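You operate a simulated robot arm through the tools that you are given. There is no shell and no other tool. Be economical: measure what you need, move in short steps, check, and stop when the job is done.

Carry out the task below with a simulated two-armed robot. There is one attempt and no reset: what you move stays moved.

JOB
Take the grey cloth from the teal table and lay it out flat on the beige table.

The check looks at the end state, three seconds after you hand in, the way a careful person would. Anything else that was tipped, shoved, dropped, spilled or broken makes it a failure. Flat cloth is picked up by pressing the open fingertips on it (5 to 10 N) and closing them slowly along it; thin cloth reads only 2 to 8 mm in the jaws.

ROBOT AND FRAMES
Two 7-joint arms with two-finger parallel grippers on one trunk, on a base that drives. Base frame: it is fixed to the floor where the robot stands at the start and does not move with it; the origin is under the middle of the robot, x ahead of it, y to its left, z up. Lengths are in mm, angles in degrees, forces in N, time in s.
The left shoulder is at the start at [50, 161, 1098], the right one opposite. With the tool pointing down near the work surface each hand reaches from about 180 to 680 mm from the robot's upright axis, wherever it stands, measured 20 degrees to its own side. Places, roughly: beige table [3000, 300, 800]. Payload 3.43 kg a hand.
Tool frame (each hand has its own): the origin (TCP) lies between the finger pads and is the grasp point; the fingertips stand 30 mm ahead of it; z points along the fingers, y is the line along which they close. Largest opening 94 mm; finger width 28, thickness 10; the body of the gripper, 50 by 96 mm, starts 55 mm behind the TCP.
Orientation is that of the tool frame in the base frame, as [roll, pitch, yaw] about the fixed x, y, z axes, in that order (R = Rz(yaw) Ry(pitch) Rx(roll)). With the fingers straight down and closing along the base's y, the tool's x points along the base's -x, its y along +y and its z along -z.

CONTROLS
- The arms move only by the tool apply_moves. It takes "left_deltas", "right_deltas" or both (then of equal length, played together; a hand with none holds still); each is a list of rows, each a list of 7 numbers: the shift along the base's x, y, z in mm, then the turn, a rotation vector about the base's x, y, z in degrees, then the finger opening in mm, from 0 to 94. In form: [[x, y, z, wx, wy, wz, fingers], ...]. A call has 1 to 12 rows; each row shifts and turns the commanded pose from where the row before left it. A row lasts 0.2 s, in which the tool goes at most 50 mm and 8.6 degrees; a call with a longer step from one row to the next is refused whole, and so is a gripper value outside its range. A pose out of reach is approached as far as the arm can. The call stops where the force on the tool passes 40 N (or 10 N more than at its start, if that is more) or the arm is blocked; 0.2 s more then pass. Each finger travels about 45 mm/s and halts on what it meets, pressing with about 40 N; the grip force reading is that of the motor and also rises with nothing between the fingers. The clock runs only during rows and for 0.2 s after the last one: add rows that do not move to give the fingers time. It gives the time, the measured TCP pose, the force on the tool (base axes), the opening and the grip force at its end, in the units of the frame above (readings bear some noise), with the torque about the TCP (base axes, N m) and any sound that the robot's microphone picked up.
- Cameras (640 x 400 px; columns grow to the right, rows downward): "scene" is now at [128.4, 16.5, 1228.9]; the picture's right is [0.18, -0.98, 0.00], its down [-0.50, -0.09, -0.86] and it looks along [0.84, 0.16, -0.51] (base axes); focal length 258 px, centre (320, 200). "left" rides on the left gripper at [76, -14, -102] in its tool frame; the picture's right is [0.18, 0.98, 0.00], its down [-0.75, 0.14, -0.64] and it looks along [-0.63, 0.12, 0.77] (tool axes); focal length 243 px, centre (320, 200). "right" rides on the right gripper at [76, 14, -103] in its tool frame; the picture's right is [-0.18, 0.98, 0.00], its down [-0.75, -0.14, -0.64] and it looks along [-0.63, -0.12, 0.77] (tool axes); focal length 243 px, centre (320, 200). There is no depth. A picture from a camera that has moved, and an enlarged one, comes with that camera's place and axes in the base frame and with its lens.
- snapshot(camera): a new picture of that camera. No time passes.
- raise_lower(by): slides the trunk up (or, below 0, down) by that many mm; the arms and the scene camera ride with it, the base frame stays. It gives what a move gives, with no picture.
- steer(legs): drives the robot by 1 to 6 legs, each [ahead, left, turn to the left] in mm, mm and degrees, along the robot's own axes; the way and the turn of a leg run together, so that a leg with both is an arc; at most 1500 mm and 180 degrees a leg. The arms and the cameras ride along, it lands a little off, and it stops where it bumps. It gives what a move gives.
- pan_tilt(pan, tilt): turns the head with the scene camera to pan (to the left, within 80 degrees either way) and tilt (down, from -29 to 69), counted from straight ahead of the robot. It gives what a move gives.
- zoom(camera, box): a new picture of the part [left, top, right, bottom] of that camera's present view, enlarged. No time passes.
- finish_job(): hands the job in; it is judged then, once.

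Go step by step. Nothing tells you exact positions but the pictures and the camera data: compare them with the known pose of the tool, close in by small moves and look again before you grip or let go. The budget is 120 turns and 108 pictures, counting those below and the enlarged ones. Unless the task says otherwise, let go and move clear before handing in, and close with one line.

The tools are called as name(argument=value, ...) on one line, values as JSON. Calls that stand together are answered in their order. apply_moves: Moves the arms, as the interface text tells. Its arguments: {"type":"object","properties":{"left_deltas":{"type":"array"},"right_deltas":{"type":"array"}},"required":[]} The other tools are called the same way: raise_lower (by) slides the trunk up or down; steer (legs) drives the base; pan_tilt (pan, tilt) turns the head that bears the scene camera; snapshot (camera) takes a picture; zoom (camera, box) takes an enlarged picture of a part of a camera's view; finish_job () hands the job in.

At the start:

```text
time: 0.0
left_tool_pos: [320.2, 318.4, 948.2]
left_tool_rot: [-180.0, 0.0, -179.9]
left_force: [0.6, 0.3, -0.1]
left_moment: [0.01, 0.01, -0.01]
left_gripper_width: 94.0
left_finger_force: 0.0
right_tool_pos: [404.3, -67.1, 1014.8]
right_tool_rot: [180.0, 0.1, 180.0]
right_force: [-0.4, -0.4, 0.5]
right_moment: [-0.02, 0.01, -0.01]
right_gripper_width: 94.1
right_finger_force: 0.1
trunk travel left (down, up): [-125.0, 142.0]
robot x, y, heading: [-1.2, 0.2, 0.1]
head pan, tilt: [10.6, 30.8]
```

scene: 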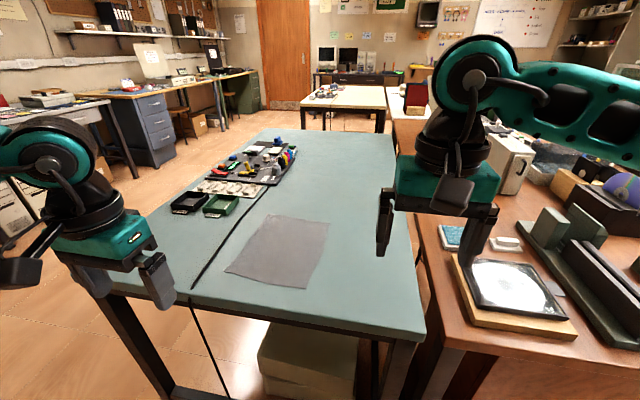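
right: 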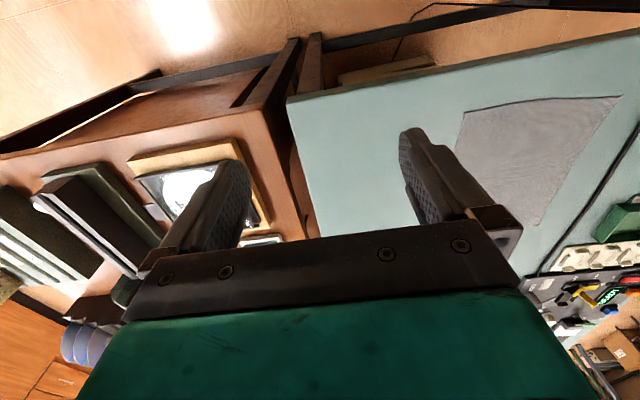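
left: 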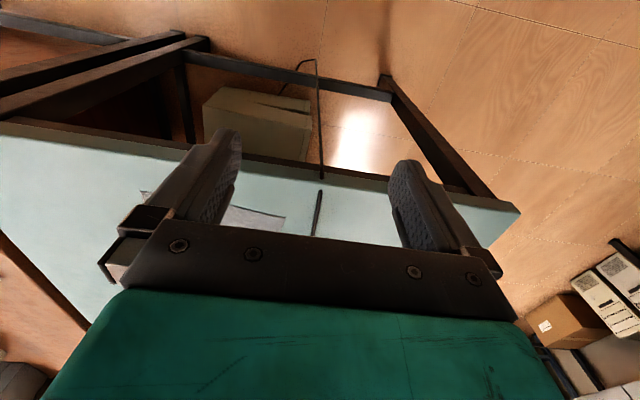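

The grey cloth is at about x 480–720, y 105–300 on the teal table (top near z 800), with a cable just left of it. I'll shift the robot sideways so the cloth is centred, then look again.

steer(legs=[[0, 205, 0]])

pan_tilt(pan=0, tilt=50)

snapshot(camera="scene")

```text
time: 1.6
left_tool_pos: [322.0, 512.6, 945.5]
left_tool_rot: [179.9, -0.1, 179.8]
left_force: [-0.4, -0.1, 0.0]
left_moment: [0.01, 0.01, 0.01]
left_gripper_width: 94.0
left_finger_force: 0.0
right_tool_pos: [404.3, 125.6, 1013.9]
right_tool_rot: [-180.0, 0.0, 179.7]
right_force: [-0.3, 0.1, -0.9]
right_moment: [-0.01, -0.03, 0.01]
right_gripper_width: 94.0
right_finger_force: 0.1
trunk travel left (down, up): [-125.0, 142.0]
robot x, y, heading: [-3.2, 195.5, -0.0]
head pan, tilt: [10.6, 30.8]
```

```text
time: 2.4
left_tool_pos: [322.5, 512.0, 947.1]
left_tool_rot: [-180.0, 0.1, 179.7]
left_force: [-0.8, -0.7, -0.2]
left_moment: [-0.01, 0.02, -0.01]
left_gripper_width: 93.9
left_finger_force: 0.2
right_tool_pos: [403.9, 125.5, 1013.4]
right_tool_rot: [180.0, 0.0, 179.7]
right_force: [0.6, -0.3, 0.6]
right_moment: [-0.01, 0.01, -0.01]
right_gripper_width: 93.9
right_finger_force: 0.0
trunk travel left (down, up): [-125.0, 142.0]
robot x, y, heading: [-0.9, 193.4, -0.4]
head pan, tilt: [0.0, 50.0]
```

```text
104 pictures are left
camera scene: at [117.4, 194.9, 1200.7], right [-0.01, -1.0, 0.0], down [-0.77, 0.0, -0.64], along [0.64, 0.0, -0.77], focal length 258 px, centre (320, 200)
```

scene: 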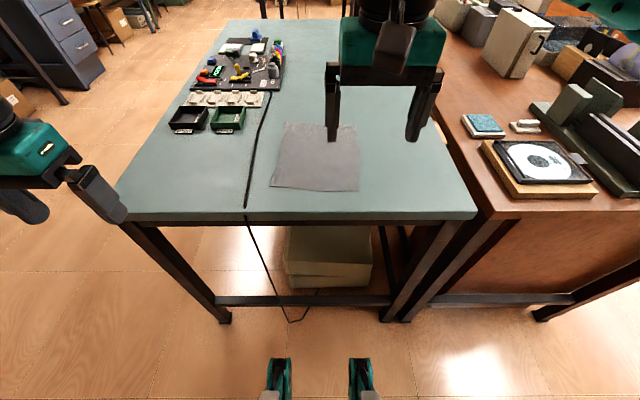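

The corners of the cloth are at about D(486,300), C(474,114), A(719,289), B(706,102), and the cable is at y≈349. I'll bring both hands above the near corners with the jaws partly open.

apply_moves(left_deltas=[[25.4, -33.9, -11, 0, 0, 0, 80], [25.4, -33.9, -11, 0, 0, 0, 70], [25.4, -33.9, -11, 0, 0, 0, 60], [25.4, -33.9, -11, 0, 0, 0, 50], [25.4, -33.9, -11, 0, 0, 0, 40], [25.4, -33.9, -11, 0, 0, 0, 40], [25.4, -33.9, -11, 0, 0, 0, 40]], right_deltas=[[12.3, 2.1, -20.4, 0, 0, 0, 80], [12.3, 2.1, -20.4, 0, 0, 0, 70], [12.3, 2.1, -20.4, 0, 0, 0, 60], [12.3, 2.1, -20.4, 0, 0, 0, 50], [12.3, 2.1, -20.4, 0, 0, 0, 40], [12.3, 2.1, -20.4, 0, 0, 0, 40], [12.3, 2.1, -20.4, 0, 0, 0, 40]])

snapshot(camera="scene")

snapshot(camera="left")

snapshot(camera="right")

```text
time: 4.0
left_tool_pos: [453.2, 343.7, 897.6]
left_tool_rot: [180.0, -0.1, 179.7]
left_force: [0.7, -0.2, -0.4]
left_moment: [-0.02, 0.03, -0.04]
left_gripper_width: 40.0
left_finger_force: 0.0
left hand out of reach, approached as far as the arm can: row 6, 7
right_tool_pos: [490.5, 142.1, 870.0]
right_tool_rot: [180.0, 0.0, 179.6]
right_force: [-0.4, 0.8, 0.3]
right_moment: [0.03, 0.0, 0.04]
right_gripper_width: 40.0
right_finger_force: 0.1
trunk travel left (down, up): [-125.0, 142.0]
robot x, y, heading: [3.6, 196.6, -0.4]
head pan, tilt: [0.0, 50.0]
```

```text
103 pictures are left
camera scene: at [117.5, 194.9, 1200.6], right [-0.01, -1.0, 0.0], down [-0.77, 0.0, -0.64], along [0.64, 0.0, -0.77], focal length 258 px, centre (320, 200)
```

scene: 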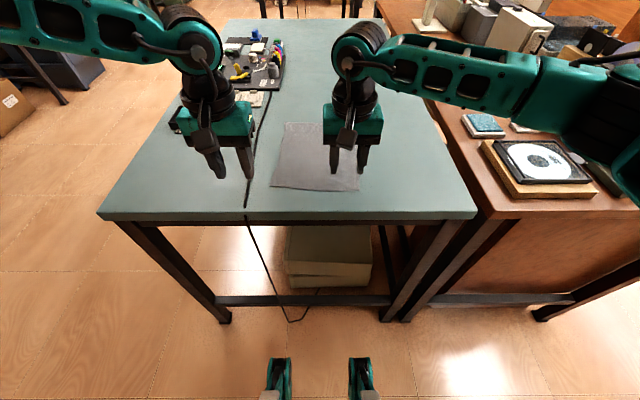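

```text
102 pictures are left
camera left: at [376.6, 329.4, 998.8], right [-0.18, 0.98, 0.0], down [0.75, 0.14, 0.64], along [0.63, 0.11, -0.77], focal length 243 px, centre (320, 200)
```

left: 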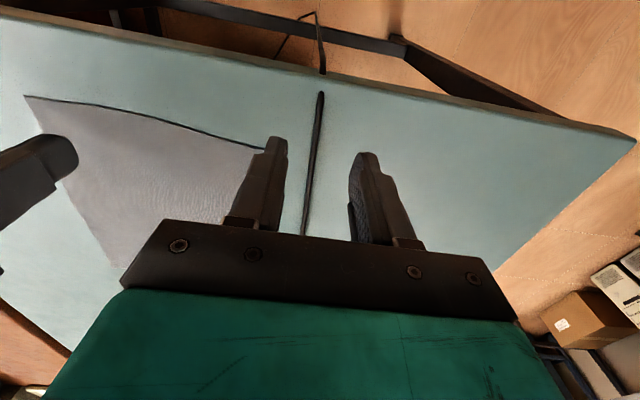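

```text
101 pictures are left
camera right: at [414.4, 155.5, 974.1], right [0.19, 0.98, 0.0], down [0.75, -0.15, 0.64], along [0.63, -0.12, -0.77], focal length 243 px, centre (320, 200)
```

right: 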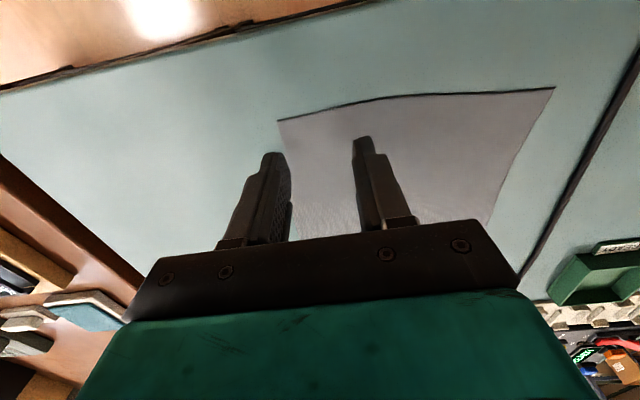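

The left hand stopped short at (453,344,898). I'll try the rest of the way again in smaller steps.

apply_moves(left_deltas=[[0, -20, 0, 0, 0, 0, 40], [0, -20, 0, 0, 0, 0, 40], [0, -20, 0, 0, 0, 0, 40], [15, -9, 0, 0, 0, 0, 40], [15, 0, 0, 0, 0, 0, 40], [15, 0, -10, 0, 0, 0, 40]])

```text
time: 5.4
left_tool_pos: [456.2, 339.7, 913.0]
left_tool_rot: [-180.0, 0.1, 179.6]
left_force: [-0.7, -0.8, -0.2]
left_moment: [-0.03, -0.03, -0.01]
left_gripper_width: 39.9
left_finger_force: 0.0
left hand out of reach, approached as far as the arm can: row 1, 2, 3, 4, 5, 6
right_tool_pos: [491.4, 140.0, 871.8]
right_tool_rot: [179.9, -0.1, 179.6]
right_force: [-0.5, 0.2, 0.7]
right_moment: [0.0, 0.01, 0.04]
right_gripper_width: 40.2
right_finger_force: 0.0
trunk travel left (down, up): [-125.0, 142.0]
robot x, y, heading: [3.0, 193.7, -0.2]
head pan, tilt: [0.0, 50.0]
```

The left arm seems limited by its posture, so I'll raise it and copy the right arm's approach: high first, inward, then down.

apply_moves(left_deltas=[[-10, 0, 45, 0, 0, 0, 40], [-40, 0, 30, 0, 0, 0, 40], [-30, 0, 30, 0, 0, 0, 40], [0, -25, 0, 0, 0, 0, 40], [0, -25, 0, 0, 0, 0, 40], [0, -25, 0, 0, 0, 0, 40]])

```text
time: 6.8
left_tool_pos: [374.5, 286.0, 1019.2]
left_tool_rot: [-179.9, 0.0, 179.8]
left_force: [0.0, -0.5, -0.1]
left_moment: [0.02, 0.01, 0.0]
left_gripper_width: 39.9
left_finger_force: 0.0
left hand out of reach, approached as far as the arm can: row 6
right_tool_pos: [491.3, 139.6, 870.8]
right_tool_rot: [179.9, 0.1, 179.6]
right_force: [0.1, -0.1, 0.5]
right_moment: [0.01, -0.02, 0.01]
right_gripper_width: 39.9
right_finger_force: 0.2
trunk travel left (down, up): [-125.0, 142.0]
robot x, y, heading: [0.4, 195.3, -0.2]
head pan, tilt: [0.0, 50.0]
```

The left hand still stops at y≈286. I'll test whether turning the wrist frees it.

apply_moves(left_deltas=[[0, 0, 0, 0, 0, -8, 40], [0, 0, 0, 0, 0, -8, 40], [0, 0, 0, 0, 0, -8, 40], [0, -15, 0, 0, 0, -8, 40], [0, -15, 0, 0, 0, 0, 40], [0, -15, 0, 0, 0, 0, 40]])

snapshot(camera="scene")

```text
time: 8.2
left_tool_pos: [374.8, 285.2, 1018.3]
left_tool_rot: [-179.9, 0.1, 151.6]
left_force: [0.6, 0.3, -0.7]
left_moment: [0.01, -0.01, 0.03]
left_gripper_width: 40.1
left_finger_force: 0.2
left hand out of reach, approached as far as the arm can: row 4, 5, 6
right_tool_pos: [491.4, 139.1, 871.2]
right_tool_rot: [180.0, 0.1, 179.5]
right_force: [0.1, -0.7, -0.3]
right_moment: [0.0, 0.02, 0.02]
right_gripper_width: 39.9
right_finger_force: 0.1
trunk travel left (down, up): [-125.0, 142.0]
robot x, y, heading: [2.0, 194.2, -0.3]
head pan, tilt: [0.0, 50.0]
```

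```text
100 pictures are left
camera scene: at [117.3, 194.8, 1200.6], right [-0.01, -1.0, 0.0], down [-0.77, 0.0, -0.64], along [0.64, 0.0, -0.77], focal length 258 px, centre (320, 200)
```

scene: 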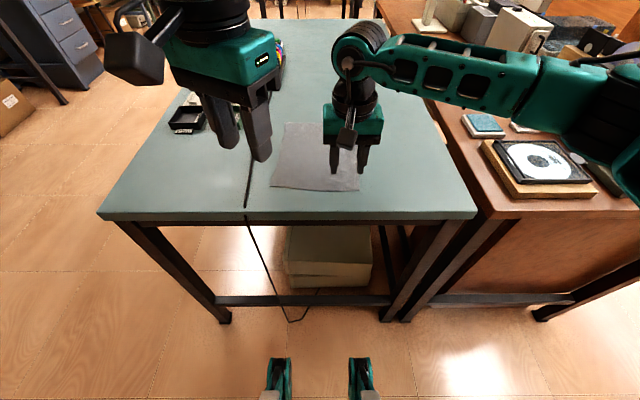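

It may be the other arm's nearness that blocks it. I'll move the right hand aside and retry with the left.

apply_moves(right_deltas=[[0, -45, 10, 0, 0, 0, 40], [0, -45, 0, 0, 0, 0, 40], [0, -45, 0, 0, 0, 0, 40], [0, -45, 0, 0, 0, 0, 40], [0, 0, 0, 0, 0, 0, 40], [0, 0, 0, 0, 0, 0, 40], [0, 0, 0, 0, 0, 0, 40], [0, 0, 0, 0, 0, 0, 40]], left_deltas=[[0, 0, 0, 0, 0, 8, 40], [0, 0, 0, 0, 0, 8, 40], [0, 0, 0, 0, 0, 8, 40], [0, 0, 0, 0, 0, 4, 40], [0, -20, 0, 0, 0, 0, 40], [0, -20, 0, 0, 0, 0, 40], [10, -10, 0, 0, 0, 0, 40], [10, -10, 0, 0, 0, 0, 40]])

```text
time: 10.0
left_tool_pos: [375.0, 285.6, 1015.6]
left_tool_rot: [-179.9, 0.1, 179.7]
left_force: [0.3, 0.0, -0.7]
left_moment: [-0.05, -0.03, -0.02]
left_gripper_width: 40.1
left_finger_force: 0.0
left hand out of reach, approached as far as the arm can: row 5, 6, 7, 8
right_tool_pos: [493.3, -40.7, 878.9]
right_tool_rot: [-180.0, -0.1, 179.6]
right_force: [-0.2, 0.0, 0.5]
right_moment: [0.02, -0.02, 0.0]
right_gripper_width: 40.1
right_finger_force: 0.0
trunk travel left (down, up): [-125.0, 142.0]
robot x, y, heading: [-2.3, 198.1, -0.3]
head pan, tilt: [0.0, 50.0]
```

The left arm has an azimuth limit that eases closer in, so I'll bring the robot closer to the table. First I'll pull the hands back and up so nothing is swept.

apply_moves(right_deltas=[[-30, 40, 20, 0, 0, 0, 40], [-30, 40, 20, 0, 0, 0, 40], [-30, 30, 20, 0, 0, 0, 40], [-30, 20, 20, 0, 0, 0, 40]])

steer(legs=[[140, 10, 0]])

snapshot(camera="scene")

```text
refused: row 1 steps farther than a row can; nothing moved
```

```text
time: 11.3
left_tool_pos: [488.3, 291.2, 1014.4]
left_tool_rot: [-179.8, 0.0, 179.5]
left_force: [0.2, -0.5, 0.5]
left_moment: [0.02, 0.0, -0.02]
left_gripper_width: 40.1
left_finger_force: 0.2
right_tool_pos: [604.9, -35.0, 878.7]
right_tool_rot: [180.0, 0.0, 179.2]
right_force: [-0.3, -0.6, -0.3]
right_moment: [0.0, 0.02, 0.02]
right_gripper_width: 40.3
right_finger_force: 0.0
trunk travel left (down, up): [-125.0, 142.0]
robot x, y, heading: [110.8, 204.8, -0.6]
head pan, tilt: [0.0, 50.0]
stopped in leg 1: the robot was blocked; the commanded pose is now the measured one
```

```text
99 pictures are left
camera scene: at [228.8, 202.0, 1200.7], right [-0.01, -1.0, 0.0], down [-0.77, 0.01, -0.64], along [0.64, -0.01, -0.77], focal length 258 px, centre (320, 200)
```

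scene: 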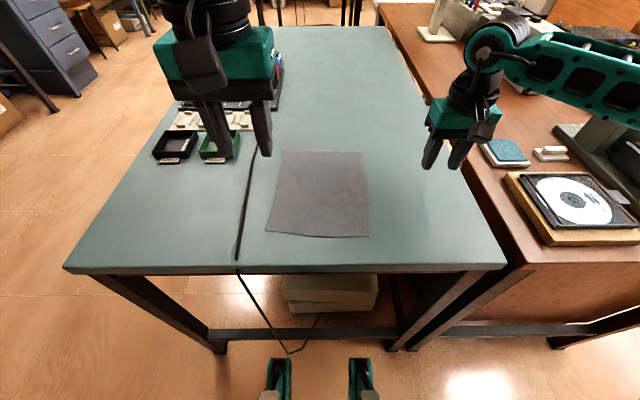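

The base bumped the table, but the cloth and the table edge measure the same as before. I'll back off slightly, then bring both hands over the cloth.

steer(legs=[[-12, 0, 0]])

apply_moves(left_deltas=[[0, -10, -30, 0, 0, 0, 40], [5, -10, -30, 0, 0, 0, 40], [5, 0, -30, 0, 0, 0, 40], [0, 0, -30, 0, 0, 0, 40]], right_deltas=[[-25, 40, 0, 0, 0, 0, 40], [-25, 40, 0, 0, 0, 0, 40], [-25, 40, 0, 0, 0, 0, 40], [-25, 40, 0, 0, 0, 0, 40]])

```text
time: 12.1
left_tool_pos: [475.0, 291.5, 1016.1]
left_tool_rot: [-179.9, 0.0, 179.5]
left_force: [0.0, 0.1, 0.2]
left_moment: [0.01, -0.05, 0.0]
left_gripper_width: 40.0
left_finger_force: 0.1
right_tool_pos: [590.8, -35.0, 878.2]
right_tool_rot: [-179.9, 0.1, 179.3]
right_force: [-0.4, -1.6, -0.1]
right_moment: [-0.03, -0.04, -0.03]
right_gripper_width: 40.1
right_finger_force: 0.0
trunk travel left (down, up): [-125.0, 142.0]
robot x, y, heading: [97.7, 202.3, -0.5]
head pan, tilt: [0.0, 50.0]
```

```text
time: 13.1
left_tool_pos: [473.5, 310.9, 903.1]
left_tool_rot: [-179.7, 0.1, 179.5]
left_force: [0.0, 0.6, 0.7]
left_moment: [0.03, 0.0, 0.0]
left_gripper_width: 40.0
left_finger_force: 0.0
left hand out of reach, approached as far as the arm can: row 1, 2, 3, 4
right_tool_pos: [490.2, 123.2, 878.1]
right_tool_rot: [-180.0, 0.1, 179.3]
right_force: [0.1, 0.0, -0.2]
right_moment: [0.01, -0.02, -0.02]
right_gripper_width: 40.0
right_finger_force: 0.1
trunk travel left (down, up): [-125.0, 142.0]
robot x, y, heading: [97.0, 203.7, -0.3]
head pan, tilt: [0.0, 50.0]
```

The left hand's limit is about 105 mm off-centre here. I'll test how far across the right hand can go.

apply_moves(right_deltas=[[0, 20, 0, 0, 0, 0, 40], [0, 20, 0, 0, 0, 0, 40], [0, 20, 0, 0, 0, 0, 40], [0, 20, 0, 0, 0, 0, 40], [0, 20, 0, 0, 0, 0, 40], [0, 0, 0, 0, 0, 0, 40]], left_deltas=[[0, 20, 0, 0, 0, 0, 40], [0, 20, 0, 0, 0, 0, 40], [0, 20, 0, 0, 0, 0, 40], [0, 20, 0, 0, 0, 0, 40], [0, 20, 0, 0, 0, 0, 40], [0, 0, 0, 0, 0, 0, 40]])

```text
time: 14.5
left_tool_pos: [475.2, 412.3, 902.6]
left_tool_rot: [-179.8, 0.0, 179.5]
left_force: [-0.1, -0.2, 0.0]
left_moment: [0.01, 0.01, 0.02]
left_gripper_width: 40.0
left_finger_force: 0.1
right_tool_pos: [494.5, 226.2, 880.7]
right_tool_rot: [180.0, 0.0, 179.4]
right_force: [-0.1, 0.4, -0.1]
right_moment: [0.0, -0.04, 0.0]
right_gripper_width: 40.0
right_finger_force: 0.1
trunk travel left (down, up): [-125.0, 142.0]
robot x, y, heading: [100.2, 199.0, -0.6]
head pan, tilt: [0.0, 50.0]
```

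The right hand crosses over freely, so I'll shift the robot 100 mm right. That puts both grasp points in reach.

steer(legs=[[0, -100, 0]])

snapshot(camera="scene")

```text
time: 15.6
left_tool_pos: [473.5, 312.4, 902.0]
left_tool_rot: [-179.9, 0.0, 179.6]
left_force: [0.2, -0.7, -0.4]
left_moment: [0.0, -0.01, 0.03]
left_gripper_width: 39.9
left_finger_force: 0.1
right_tool_pos: [492.1, 125.8, 880.8]
right_tool_rot: [179.9, 0.0, 179.4]
right_force: [-0.1, -0.7, -0.1]
right_moment: [0.02, 0.03, 0.01]
right_gripper_width: 40.1
right_finger_force: 0.1
trunk travel left (down, up): [-125.0, 142.0]
robot x, y, heading: [101.0, 105.6, -0.6]
head pan, tilt: [0.0, 50.0]
```

```text
98 pictures are left
camera scene: at [216.3, 102.2, 1200.7], right [-0.01, -1.0, 0.0], down [-0.77, 0.01, -0.64], along [0.64, -0.01, -0.77], focal length 258 px, centre (320, 200)
```

scene: 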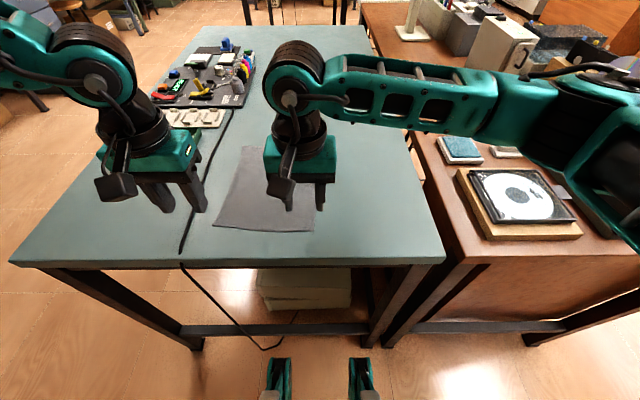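

Both hands are in position. I'll bring the left over its corner and lower both to just above the cloth.

apply_moves(left_deltas=[[9, -13, -15, 0, 0, 0, 36], [9, -13, -15, 0, 0, 0, 36], [10, -14, -16, 0, 0, 0, 36], [0, 0, -12, 0, 0, 0, 36]], right_deltas=[[0, 6, -10, 0, 0, 0, 36], [0, 6, -10, 0, 0, 0, 36], [0, 5, -10, 0, 0, 0, 36], [0, 0, -8, 0, 0, 0, 36]])

snapshot(camera="left")

snapshot(camera="right")

```text
time: 16.6
left_tool_pos: [502.4, 272.7, 843.8]
left_tool_rot: [-179.8, 0.1, 179.6]
left_force: [0.5, -0.6, -0.3]
left_moment: [0.0, -0.03, 0.05]
left_gripper_width: 35.9
left_finger_force: 0.0
right_tool_pos: [491.3, 144.2, 841.9]
right_tool_rot: [180.0, 0.0, 179.4]
right_force: [-0.5, 0.2, 0.5]
right_moment: [0.0, -0.02, 0.02]
right_gripper_width: 36.1
right_finger_force: 0.1
trunk travel left (down, up): [-125.0, 142.0]
robot x, y, heading: [101.1, 105.3, -0.9]
head pan, tilt: [0.0, 50.0]
```

```text
97 pictures are left
camera left: at [425.0, 259.2, 945.9], right [-0.18, 0.98, 0.0], down [0.75, 0.14, 0.64], along [0.63, 0.11, -0.77], focal length 243 px, centre (320, 200)
```

left: 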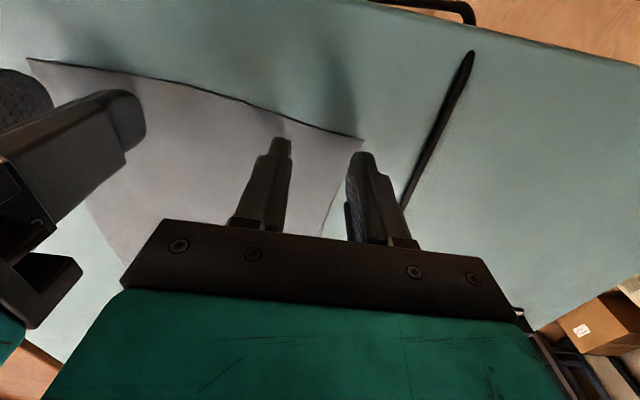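

```text
96 pictures are left
camera right: at [414.5, 158.2, 944.6], right [0.2, 0.98, 0.0], down [0.75, -0.15, 0.64], along [0.63, -0.12, -0.77], focal length 243 px, centre (320, 200)
```

right: 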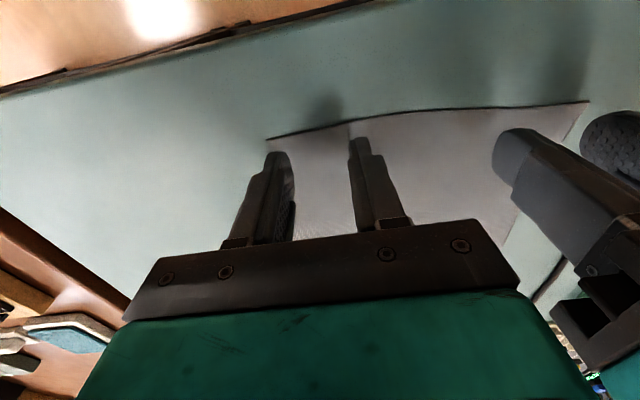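

The corners measure D(490,298) and C(476,113). I'll nudge both hands slightly inward and lower gently toward contact.

apply_moves(left_deltas=[[0, -6, -3, 0, 0, 0, 36], [0, 0, -4, 0, 0, 0, 36], [0, 0, -3, 0, 0, 0, 36]], right_deltas=[[2, 3, -3, 0, 0, 0, 36], [0, 0, -3, 0, 0, 0, 36], [0, 0, -2, 0, 0, 0, 36]])

```text
time: 17.4
left_tool_pos: [501.5, 266.8, 834.7]
left_tool_rot: [-179.8, 0.2, 179.6]
left_force: [-0.3, -0.4, -0.6]
left_moment: [0.01, -0.01, -0.04]
left_gripper_width: 35.9
left_finger_force: 0.1
right_tool_pos: [494.6, 146.1, 834.3]
right_tool_rot: [180.0, 0.0, 179.4]
right_force: [0.2, 0.5, 0.2]
right_moment: [-0.05, -0.01, -0.01]
right_gripper_width: 35.8
right_finger_force: 0.1
trunk travel left (down, up): [-125.0, 142.0]
robot x, y, heading: [98.9, 98.5, -0.6]
head pan, tilt: [0.0, 50.0]
```

No contact yet; I'll go on down in small steps.

apply_moves(left_deltas=[[0, 0, -2, 0, 0, 0, 36], [0, 0, -1.5, 0, 0, 0, 36]], right_deltas=[[0, 0, -2, 0, 0, 0, 36], [0, 0, -1.5, 0, 0, 0, 36]])

```text
time: 18.0
left_tool_pos: [501.6, 266.6, 832.2]
left_tool_rot: [-179.8, 0.2, 179.6]
left_force: [-0.5, 1.0, 2.3]
left_moment: [0.1, 0.02, 0.02]
left_gripper_width: 36.2
left_finger_force: 0.3
right_tool_pos: [493.7, 147.0, 830.9]
right_tool_rot: [-180.0, 0.0, 179.5]
right_force: [0.2, 0.8, 1.3]
right_moment: [0.03, -0.02, 0.01]
right_gripper_width: 35.8
right_finger_force: 0.1
trunk travel left (down, up): [-125.0, 142.0]
robot x, y, heading: [98.2, 102.4, -0.5]
head pan, tilt: [0.0, 50.0]
```

apply_moves(left_deltas=[[0, 0, -1, 0, 0, 0, 36], [0, 0, -0.5, 0, 0, 0, 36]], right_deltas=[[0, 0, -1, 0, 0, 0, 36], [0, 0, -1, 0, 0, 0, 36]])

```text
time: 18.6
left_tool_pos: [500.9, 266.4, 831.7]
left_tool_rot: [-179.8, 0.2, 179.6]
left_force: [-1.4, 1.1, 11.1]
left_moment: [0.24, 0.09, 0.02]
left_gripper_width: 36.0
left_finger_force: 0.4
right_tool_pos: [494.1, 146.8, 831.8]
right_tool_rot: [179.9, 0.4, 179.3]
right_force: [3.1, 0.0, 16.2]
right_moment: [-0.28, 0.07, 0.05]
right_gripper_width: 36.1
right_finger_force: 0.1
trunk travel left (down, up): [-125.0, 142.0]
robot x, y, heading: [99.4, 105.4, -0.5]
head pan, tilt: [0.0, 50.0]
```

Contact is firm at about 11 N and 16 N. I'll ease off a touch and close slowly.

apply_moves(left_deltas=[[0, 0, 0.3, 0, 0, 0, 36], [0, 0, 0, 0, 0, 0, 33], [0, 0, 0, 0, 0, 0, 30], [0, 0, 0, 0, 0, 0, 27], [0, 0, 0, 0, 0, 0, 24], [0, 0, 0, 0, 0, 0, 21], [0, 0, 0, 0, 0, 0, 18]], right_deltas=[[0, 0, 0.8, 0, 0, 0, 36], [0, 0, 0, 0, 0, 0, 33], [0, 0, 0, 0, 0, 0, 30], [0, 0, 0, 0, 0, 0, 27], [0, 0, 0, 0, 0, 0, 24], [0, 0, 0, 0, 0, 0, 21], [0, 0, 0, 0, 0, 0, 18]])

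snapshot(camera="left")

snapshot(camera="right")

```text
time: 20.2
left_tool_pos: [501.0, 267.6, 830.2]
left_tool_rot: [-179.9, 0.1, 179.5]
left_force: [0.1, -2.4, 14.4]
left_moment: [0.02, 0.02, -0.01]
left_gripper_width: 17.1
left_finger_force: 0.1
right_tool_pos: [492.6, 146.9, 830.7]
right_tool_rot: [179.8, 0.2, 179.3]
right_force: [0.5, -0.3, 23.6]
right_moment: [-0.24, 0.19, -0.01]
right_gripper_width: 18.0
right_finger_force: 0.1
trunk travel left (down, up): [-125.0, 142.0]
robot x, y, heading: [98.6, 102.1, -0.8]
head pan, tilt: [0.0, 50.0]
```

```text
95 pictures are left
camera left: at [423.9, 252.9, 932.3], right [-0.18, 0.98, 0.0], down [0.75, 0.14, 0.64], along [0.63, 0.11, -0.76], focal length 243 px, centre (320, 200)
```

left: 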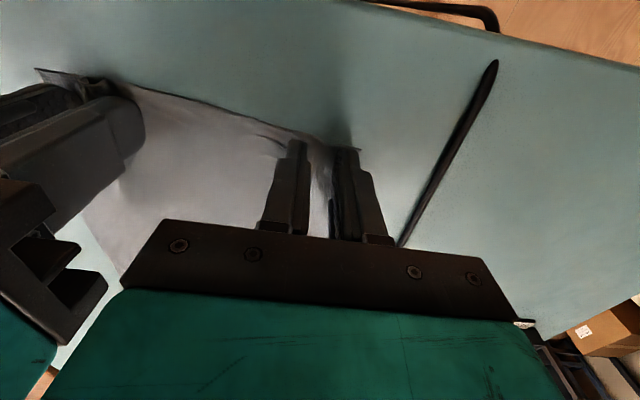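

```text
94 pictures are left
camera right: at [415.8, 161.4, 934.0], right [0.2, 0.98, 0.0], down [0.75, -0.15, 0.64], along [0.63, -0.12, -0.76], focal length 243 px, centre (320, 200)
```

right: 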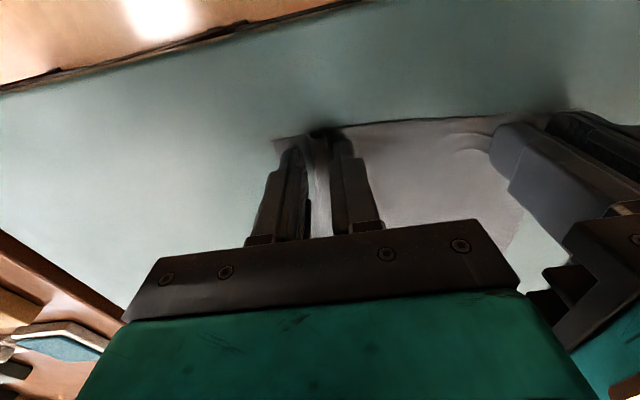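

Both are bunching the cloth. I'll ease off slightly and close the rest of the way.

apply_moves(left_deltas=[[0, 0, 0.4, 0, 0, 0, 15], [0, 0, 0, 0, 0, 0, 12], [0, 0, 0, 0, 0, 0, 9], [0, 0, 0, 0, 0, 0, 6], [0, 0, 0, 0, 0, 0, 3], [0, 0, 0, 0, 0, 0, 0], [0, 0, 0, 0, 0, 0, 0], [0, 0, 0, 0, 0, 0, 0]], right_deltas=[[0, 0, 0.9, 0, 0, 0, 15], [0, 0, 0, 0, 0, 0, 12], [0, 0, 0, 0, 0, 0, 9], [0, 0, 0, 0, 0, 0, 6], [0, 0, 0, 0, 0, 0, 3], [0, 0, 0, 0, 0, 0, 0], [0, 0, 0, 0, 0, 0, 0], [0, 0, 0, 0, 0, 0, 0]])

snapshot(camera="left")

snapshot(camera="right")

```text
time: 22.0
left_tool_pos: [500.5, 266.0, 830.8]
left_tool_rot: [-179.9, 0.2, 179.6]
left_force: [-1.2, -3.5, 17.8]
left_moment: [-0.08, 0.13, 0.03]
left_gripper_width: 1.7
left_finger_force: 37.0
right_tool_pos: [493.1, 145.6, 830.4]
right_tool_rot: [179.8, 0.0, 179.3]
right_force: [0.3, 2.9, 4.4]
right_moment: [0.12, 0.06, 0.02]
right_gripper_width: 1.6
right_finger_force: 36.4
trunk travel left (down, up): [-125.0, 142.0]
robot x, y, heading: [100.1, 101.9, -0.7]
head pan, tilt: [0.0, 50.0]
```

```text
93 pictures are left
camera left: at [424.4, 252.4, 932.3], right [-0.18, 0.98, 0.0], down [0.75, 0.14, 0.64], along [0.63, 0.11, -0.77], focal length 243 px, centre (320, 200)
```

left: 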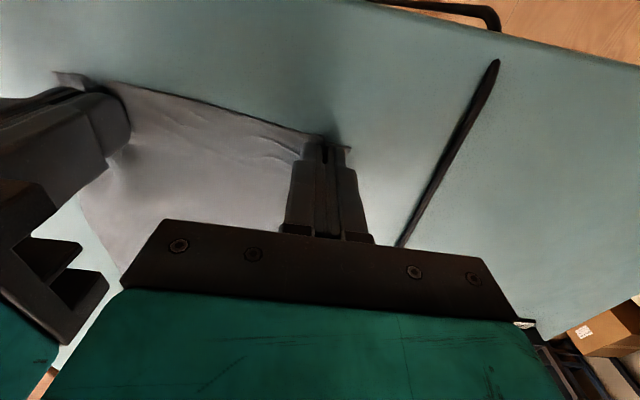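

```text
92 pictures are left
camera right: at [416.2, 161.5, 934.2], right [0.2, 0.98, 0.0], down [0.75, -0.15, 0.64], along [0.63, -0.12, -0.77], focal length 243 px, centre (320, 200)
```

right: 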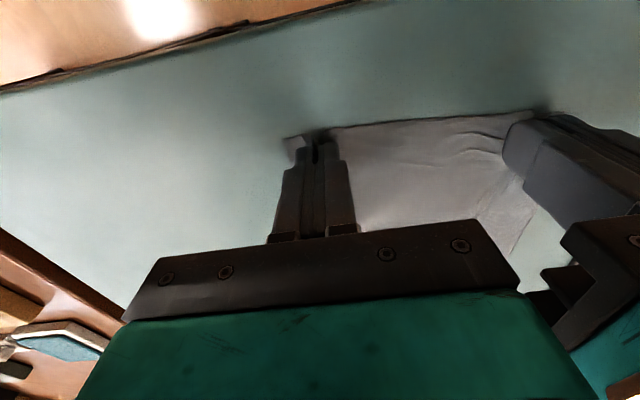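

Both hands read about 1.7 mm, so the grips look plausible. I'll lift a little and check.

apply_moves(left_deltas=[[0, 0, 15, 0, 0, 0, 0], [0, 0, 20, 0, 0, 0, 0], [0, 0, 20, 0, 0, 0, 0]], right_deltas=[[0, 0, 15, 0, 0, 0, 0], [0, 0, 20, 0, 0, 0, 0], [0, 0, 20, 0, 0, 0, 0]])

snapshot(camera="scene")

snapshot(camera="left")

snapshot(camera="right")

```text
time: 22.8
left_tool_pos: [503.1, 266.1, 884.4]
left_tool_rot: [-180.0, 0.0, 179.6]
left_force: [-0.6, -2.3, 0.5]
left_moment: [-0.06, 0.04, -0.03]
left_gripper_width: 1.5
left_finger_force: 36.8
right_tool_pos: [494.0, 146.3, 885.4]
right_tool_rot: [-180.0, 0.0, 179.4]
right_force: [1.1, 2.4, -0.2]
right_moment: [0.12, -0.03, 0.0]
right_gripper_width: 1.5
right_finger_force: 36.5
trunk travel left (down, up): [-125.0, 142.0]
robot x, y, heading: [101.0, 104.4, -0.3]
head pan, tilt: [0.0, 50.0]
```

```text
91 pictures are left
camera scene: at [216.1, 102.6, 1200.6], right [-0.01, -1.0, 0.0], down [-0.77, 0.01, -0.64], along [0.64, -0.01, -0.77], focal length 258 px, centre (320, 200)
```

scene: 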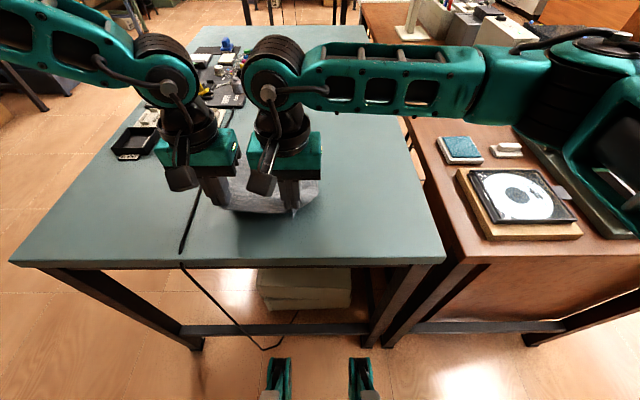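

```text
90 pictures are left
camera left: at [426.2, 252.4, 986.1], right [-0.18, 0.98, 0.0], down [0.75, 0.14, 0.64], along [0.63, 0.11, -0.77], focal length 243 px, centre (320, 200)
```

left: 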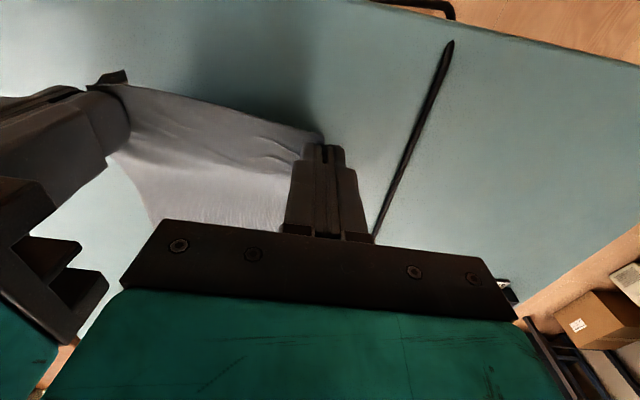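

```text
89 pictures are left
camera right: at [417.1, 161.9, 988.2], right [0.19, 0.98, 0.0], down [0.75, -0.15, 0.64], along [0.63, -0.13, -0.77], focal length 243 px, centre (320, 200)
```

right: 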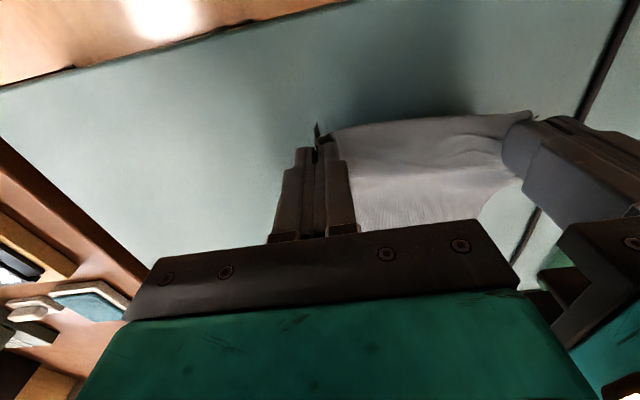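

Both corners are held. I'll slacken the tension slightly, then raise the trunk and arms so the cloth hangs clear.

apply_moves(left_deltas=[[0, -3, 10, 0, 0, 0, 0], [0, 0, 30, 0, 0, 0, 0], [0, 0, 30, 0, 0, 0, 0], [0, 0, 30, 0, 0, 0, 0]], right_deltas=[[0, 0, 10, 0, 0, 0, 0], [0, 0, 30, 0, 0, 0, 0], [0, 0, 30, 0, 0, 0, 0], [0, 0, 30, 0, 0, 0, 0]])

raise_lower(by=140)

snapshot(camera="scene")

```text
time: 23.8
left_tool_pos: [499.9, 261.3, 986.8]
left_tool_rot: [-179.8, 0.0, 179.5]
left_force: [-0.5, -0.8, 0.3]
left_moment: [0.01, -0.01, -0.01]
left_gripper_width: 1.6
left_finger_force: 36.5
right_tool_pos: [491.8, 144.7, 985.7]
right_tool_rot: [-180.0, 0.0, 179.3]
right_force: [-0.1, 0.1, 0.5]
right_moment: [0.04, -0.04, -0.03]
right_gripper_width: 1.5
right_finger_force: 36.4
trunk travel left (down, up): [-125.0, 142.0]
robot x, y, heading: [103.8, 106.4, -0.4]
head pan, tilt: [0.0, 50.0]
```

```text
time: 25.5
left_tool_pos: [500.0, 261.3, 1125.9]
left_tool_rot: [-179.9, -0.1, 179.6]
left_force: [-1.2, 0.3, -0.1]
left_moment: [0.0, -0.01, -0.03]
left_gripper_width: 1.7
left_finger_force: 36.2
right_tool_pos: [491.0, 144.7, 1123.5]
right_tool_rot: [180.0, 0.0, 179.4]
right_force: [0.2, -1.0, 0.1]
right_moment: [-0.01, 0.02, -0.01]
right_gripper_width: 1.4
right_finger_force: 36.2
trunk travel left (down, up): [-265.0, 2.0]
robot x, y, heading: [94.8, 105.0, -0.7]
head pan, tilt: [0.0, 50.0]
```

```text
88 pictures are left
camera scene: at [216.5, 102.7, 1340.6], right [-0.01, -1.0, 0.0], down [-0.77, 0.01, -0.64], along [0.64, -0.01, -0.77], focal length 258 px, centre (320, 200)
```

scene: 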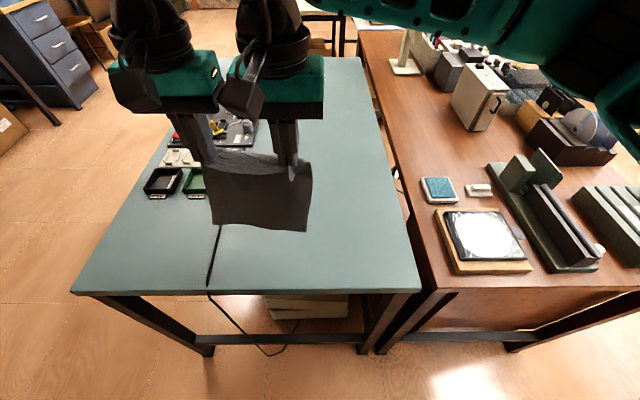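

The cloth hangs cleanly between both hands. I'll back out and move left around the teal table, then look toward the beige table.

steer(legs=[[-400, 0, 0], [0, 1050, 0]])

pan_tilt(pan=-15, tilt=22)

snapshot(camera="scene")

```text
time: 33.0
left_tool_pos: [112.0, 1328.4, 1124.9]
left_tool_rot: [-179.9, 0.0, 179.9]
left_force: [-0.2, -0.4, -0.9]
left_moment: [0.01, -0.03, -0.03]
left_gripper_width: 1.7
left_finger_force: 36.1
right_tool_pos: [104.4, 1210.3, 1122.4]
right_tool_rot: [179.9, 0.0, 179.8]
right_force: [-0.1, 0.1, 0.6]
right_moment: [-0.03, 0.0, 0.02]
right_gripper_width: 1.7
right_finger_force: 37.1
trunk travel left (down, up): [-265.0, 2.0]
robot x, y, heading: [-284.4, 1164.6, -0.0]
head pan, tilt: [0.0, 50.0]
```

```text
time: 33.9
left_tool_pos: [113.5, 1327.7, 1125.4]
left_tool_rot: [-179.8, 0.1, 180.0]
left_force: [0.5, -0.1, -0.5]
left_moment: [0.03, 0.02, -0.02]
left_gripper_width: 1.8
left_finger_force: 36.9
right_tool_pos: [104.2, 1210.0, 1123.8]
right_tool_rot: [-179.9, -0.1, 179.7]
right_force: [-0.4, -0.1, 0.4]
right_moment: [0.01, 0.02, 0.01]
right_gripper_width: 1.6
right_finger_force: 36.6
trunk travel left (down, up): [-265.0, 2.0]
robot x, y, heading: [-285.8, 1167.4, -0.2]
head pan, tilt: [-15.0, 22.0]
```

```text
87 pictures are left
camera scene: at [-157.0, 1143.2, 1382.9], right [-0.26, -0.97, 0.0], down [-0.36, 0.1, -0.93], along [0.89, -0.24, -0.38], focal length 258 px, centre (320, 200)
```

scene: 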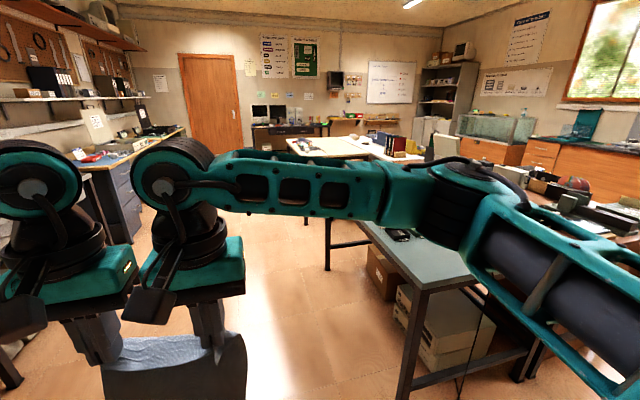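

The corridor ahead is clear. I'll drive forward alongside the teal table and look at the beige table again.

steer(legs=[[1500, 0, 0]])

pan_tilt(pan=-32, tilt=25)

snapshot(camera="scene")

```text
time: 41.6
left_tool_pos: [1662.4, 1364.2, 1125.1]
left_tool_rot: [-179.8, 0.0, -178.0]
left_force: [0.9, -0.6, 1.0]
left_moment: [-0.02, 0.02, -0.03]
left_gripper_width: 1.9
left_finger_force: 35.8
right_tool_pos: [1658.0, 1246.8, 1124.0]
right_tool_rot: [180.0, 0.1, -178.2]
right_force: [0.3, -0.1, -1.0]
right_moment: [0.04, 0.0, 0.01]
right_gripper_width: 2.1
right_finger_force: 36.6
trunk travel left (down, up): [-265.0, 2.0]
robot x, y, heading: [1269.8, 1189.3, 1.7]
head pan, tilt: [-15.0, 22.0]
```

```text
time: 42.4
left_tool_pos: [1662.3, 1363.3, 1124.5]
left_tool_rot: [-179.8, -0.1, -178.1]
left_force: [-0.9, -0.2, -0.1]
left_moment: [-0.01, -0.02, -0.03]
left_gripper_width: 1.5
left_finger_force: 36.3
right_tool_pos: [1657.9, 1246.9, 1122.5]
right_tool_rot: [180.0, -0.1, -178.2]
right_force: [0.0, -0.1, 0.1]
right_moment: [0.0, 0.05, -0.02]
right_gripper_width: 1.8
right_finger_force: 36.5
trunk travel left (down, up): [-265.0, 2.0]
robot x, y, heading: [1266.4, 1189.9, 1.9]
head pan, tilt: [-32.0, 25.0]
```

```text
86 pictures are left
camera scene: at [1387.3, 1145.4, 1378.2], right [-0.5, -0.86, 0.0], down [-0.37, 0.21, -0.91], along [0.78, -0.46, -0.42], focal length 258 px, centre (320, 200)
```

scene: 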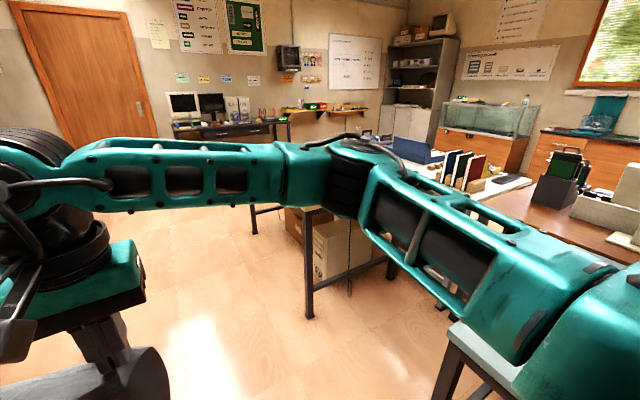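

The beige table's left edge is at y≈610, spanning x≈2400–3600, but my arm hides its top. I'll drive alongside it and turn right to face it.

steer(legs=[[1400, 20, 0], [0, 0, -91]])

pan_tilt(pan=0, tilt=35)

snapshot(camera="scene")

```text
time: 53.1
left_tool_pos: [2805.4, 857.7, 1126.0]
left_tool_rot: [-179.9, -0.1, 91.1]
left_force: [0.7, 0.1, -0.2]
left_moment: [-0.01, 0.02, 0.06]
left_gripper_width: 1.8
left_finger_force: 36.3
right_tool_pos: [2689.0, 863.5, 1123.3]
right_tool_rot: [-180.0, -0.1, 91.0]
right_force: [0.6, 0.5, -0.1]
right_moment: [0.0, 0.0, 0.01]
right_gripper_width: 1.9
right_finger_force: 36.6
trunk travel left (down, up): [-265.0, 2.0]
robot x, y, heading: [2636.9, 1254.6, -89.0]
head pan, tilt: [-32.0, 25.0]
```

```text
time: 54.1
left_tool_pos: [2806.4, 857.7, 1126.0]
left_tool_rot: [-179.8, -0.1, 91.2]
left_force: [0.2, -0.2, 0.5]
left_moment: [-0.03, 0.02, 0.02]
left_gripper_width: 1.4
left_finger_force: 36.6
right_tool_pos: [2688.4, 863.1, 1122.7]
right_tool_rot: [-179.9, -0.1, 91.0]
right_force: [-0.1, 0.2, -0.1]
right_moment: [0.01, 0.0, -0.02]
right_gripper_width: 1.6
right_finger_force: 36.3
trunk travel left (down, up): [-265.0, 2.0]
robot x, y, heading: [2638.6, 1254.7, -88.9]
head pan, tilt: [0.0, 35.0]
```

```text
85 pictures are left
camera scene: at [2639.1, 1125.4, 1362.4], right [-1.0, -0.02, 0.0], down [-0.01, 0.57, -0.82], along [0.01, -0.82, -0.57], focal length 258 px, centre (320, 200)
```

scene: 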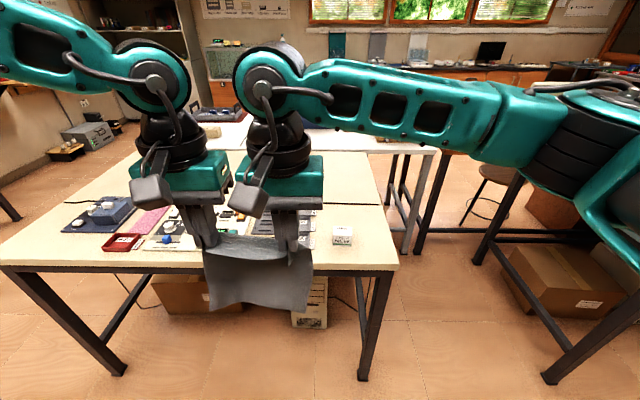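

The table has objects near this side, and my hands hide the middle. I'll sidestep along the table to find a clear area.

steer(legs=[[0, 600, 0]])

pan_tilt(pan=0, tilt=35)

snapshot(camera="scene")

snapshot(camera="right")

```text
time: 57.5
left_tool_pos: [3397.3, 861.1, 1125.9]
left_tool_rot: [-179.9, 0.1, 90.3]
left_force: [0.7, -0.1, -1.1]
left_moment: [0.01, 0.01, 0.06]
left_gripper_width: 1.9
left_finger_force: 37.0
right_tool_pos: [3280.4, 868.1, 1124.6]
right_tool_rot: [180.0, 0.0, 90.2]
right_force: [1.3, 0.1, -0.4]
right_moment: [0.0, 0.07, 0.04]
right_gripper_width: 1.6
right_finger_force: 36.3
trunk travel left (down, up): [-265.0, 2.0]
robot x, y, heading: [3234.8, 1261.2, -89.9]
head pan, tilt: [0.0, 35.0]
```

```text
time: 58.1
left_tool_pos: [3396.9, 861.6, 1126.1]
left_tool_rot: [-179.8, 0.0, 90.3]
left_force: [-0.5, 0.1, -0.1]
left_moment: [0.01, 0.03, 0.04]
left_gripper_width: 1.8
left_finger_force: 36.8
right_tool_pos: [3280.7, 869.4, 1124.0]
right_tool_rot: [180.0, 0.0, 90.2]
right_force: [-0.3, -0.8, 0.0]
right_moment: [0.02, 0.02, 0.04]
right_gripper_width: 1.8
right_finger_force: 36.8
trunk travel left (down, up): [-265.0, 2.0]
robot x, y, heading: [3232.1, 1261.3, -89.9]
head pan, tilt: [0.0, 35.0]
```

```text
84 pictures are left
camera scene: at [3235.2, 1131.7, 1362.4], right [-1.0, 0.0, 0.0], down [0.0, 0.57, -0.82], along [0.0, -0.82, -0.57], focal length 258 px, centre (320, 200)
```

scene: 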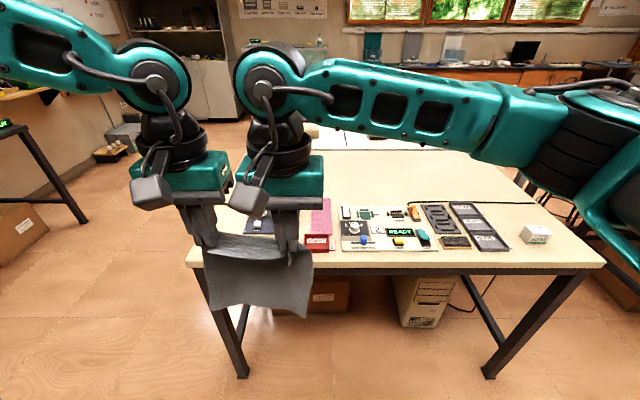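

```text
83 pictures are left
camera right: at [3293.3, 945.4, 1226.5], right [0.98, -0.18, 0.0], down [-0.14, -0.75, 0.64], along [-0.12, -0.63, -0.77], focal length 243 px, centre (320, 200)
```

right: 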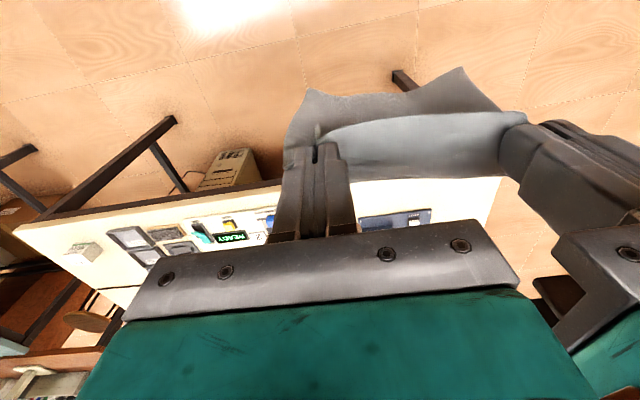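

The objects sit along the near side (y≈350–580). The far part, y≈-140 to 340, looks empty, and there's room beyond the table's end at x≈3608, so I'll go around to that end and face it.

steer(legs=[[0, 870, 0], [1060, 0, 0], [0, 0, -90]])

pan_tilt(pan=0, tilt=40)

snapshot(camera="scene")

```text
time: 71.5
left_tool_pos: [3802.4, 4.6, 1125.6]
left_tool_rot: [-179.9, 0.0, 7.0]
left_force: [-0.6, 0.5, -0.5]
left_moment: [0.01, -0.02, 0.05]
left_gripper_width: 1.9
left_finger_force: 36.6
right_tool_pos: [3796.9, 121.4, 1123.5]
right_tool_rot: [180.0, 0.0, 6.7]
right_force: [0.4, -0.5, -0.4]
right_moment: [-0.04, -0.01, 0.04]
right_gripper_width: 1.7
right_finger_force: 36.5
trunk travel left (down, up): [-265.0, 2.0]
robot x, y, heading: [4178.0, 215.5, -173.2]
head pan, tilt: [0.0, 35.0]
```

```text
time: 72.2
left_tool_pos: [3803.6, 3.9, 1125.9]
left_tool_rot: [-179.8, 0.0, 7.0]
left_force: [0.2, -0.7, -0.4]
left_moment: [-0.02, 0.0, 0.02]
left_gripper_width: 1.4
left_finger_force: 36.7
right_tool_pos: [3797.7, 122.5, 1124.1]
right_tool_rot: [180.0, 0.0, 6.8]
right_force: [-0.9, 0.4, 0.3]
right_moment: [-0.03, 0.03, 0.03]
right_gripper_width: 1.8
right_finger_force: 36.8
trunk travel left (down, up): [-265.0, 2.0]
robot x, y, heading: [4178.2, 212.1, -173.1]
head pan, tilt: [0.0, 40.0]
```

```text
82 pictures are left
camera scene: at [4055.2, 197.5, 1354.8], right [-0.12, 0.99, 0.0], down [0.64, 0.08, -0.77], along [-0.76, -0.09, -0.64], focal length 258 px, centre (320, 200)
```

scene: 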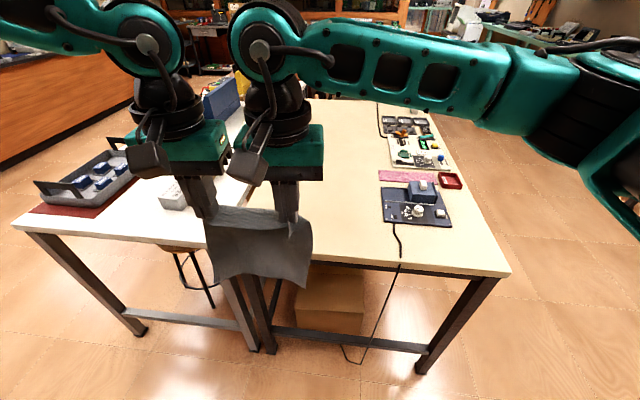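

The beige table's free area is y≈-110 to 310 and x 3200–3600, left of the blue device and its cable. I'll square up to the table and approach with the hanging cloth above its edge.

steer(legs=[[0, 0, -6.9], [150, 0, 0]])

snapshot(camera="scene")

snapshot(camera="right")

snapshot(camera="left")

```text
time: 74.1
left_tool_pos: [3630.9, 51.4, 1124.6]
left_tool_rot: [-179.7, 0.1, 0.1]
left_force: [-0.4, 0.6, 0.3]
left_moment: [0.0, -0.02, 0.02]
left_gripper_width: 1.7
left_finger_force: 36.1
right_tool_pos: [3640.1, 168.7, 1122.8]
right_tool_rot: [-180.0, 0.0, 0.0]
right_force: [-1.2, 0.3, -0.4]
right_moment: [0.0, -0.03, 0.05]
right_gripper_width: 1.8
right_finger_force: 36.4
trunk travel left (down, up): [-265.0, 2.0]
robot x, y, heading: [4034.4, 213.7, 179.9]
head pan, tilt: [0.0, 40.0]
```

```text
81 pictures are left
camera scene: at [3904.3, 212.6, 1354.7], right [0.0, 1.0, 0.0], down [0.64, 0.0, -0.77], along [-0.77, 0.0, -0.64], focal length 258 px, centre (320, 200)
```

scene: 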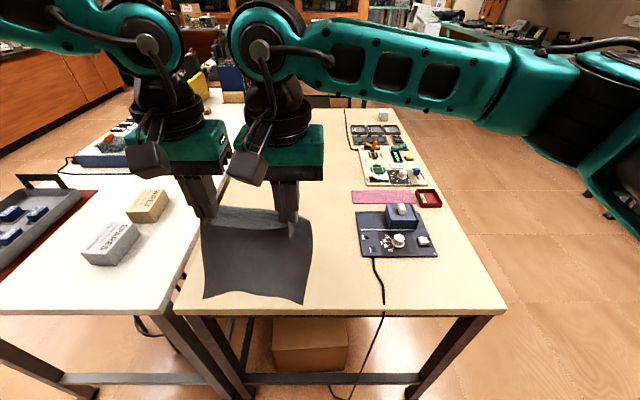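

```text
80 pictures are left
camera right: at [3713.9, 155.0, 1226.3], right [-0.19, -0.98, 0.0], down [-0.75, 0.14, 0.64], along [-0.63, 0.12, -0.77], focal length 243 px, centre (320, 200)
```

right: 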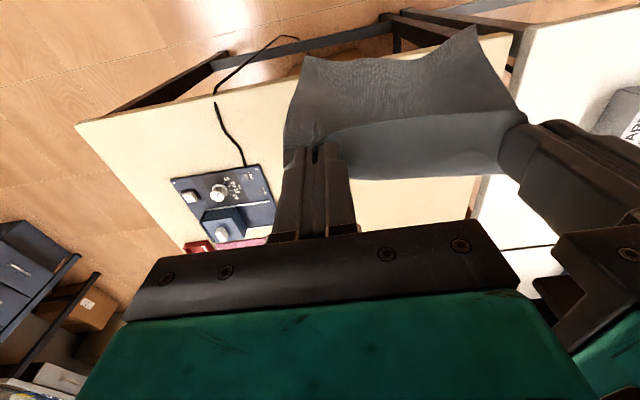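

```text
79 pictures are left
camera left: at [3706.7, 64.9, 1226.7], right [0.19, -0.98, 0.0], down [-0.75, -0.14, 0.64], along [-0.63, -0.12, -0.77], focal length 243 px, centre (320, 200)
```

left: 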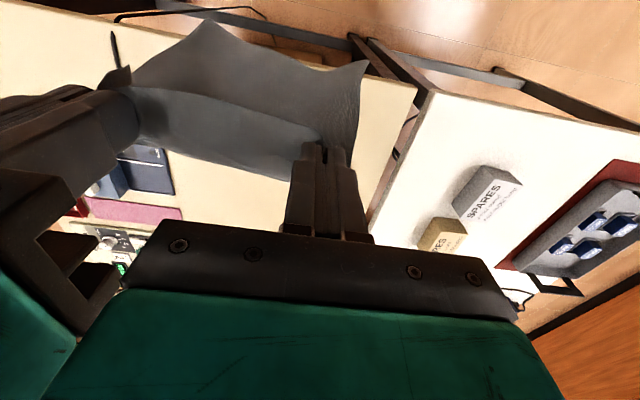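

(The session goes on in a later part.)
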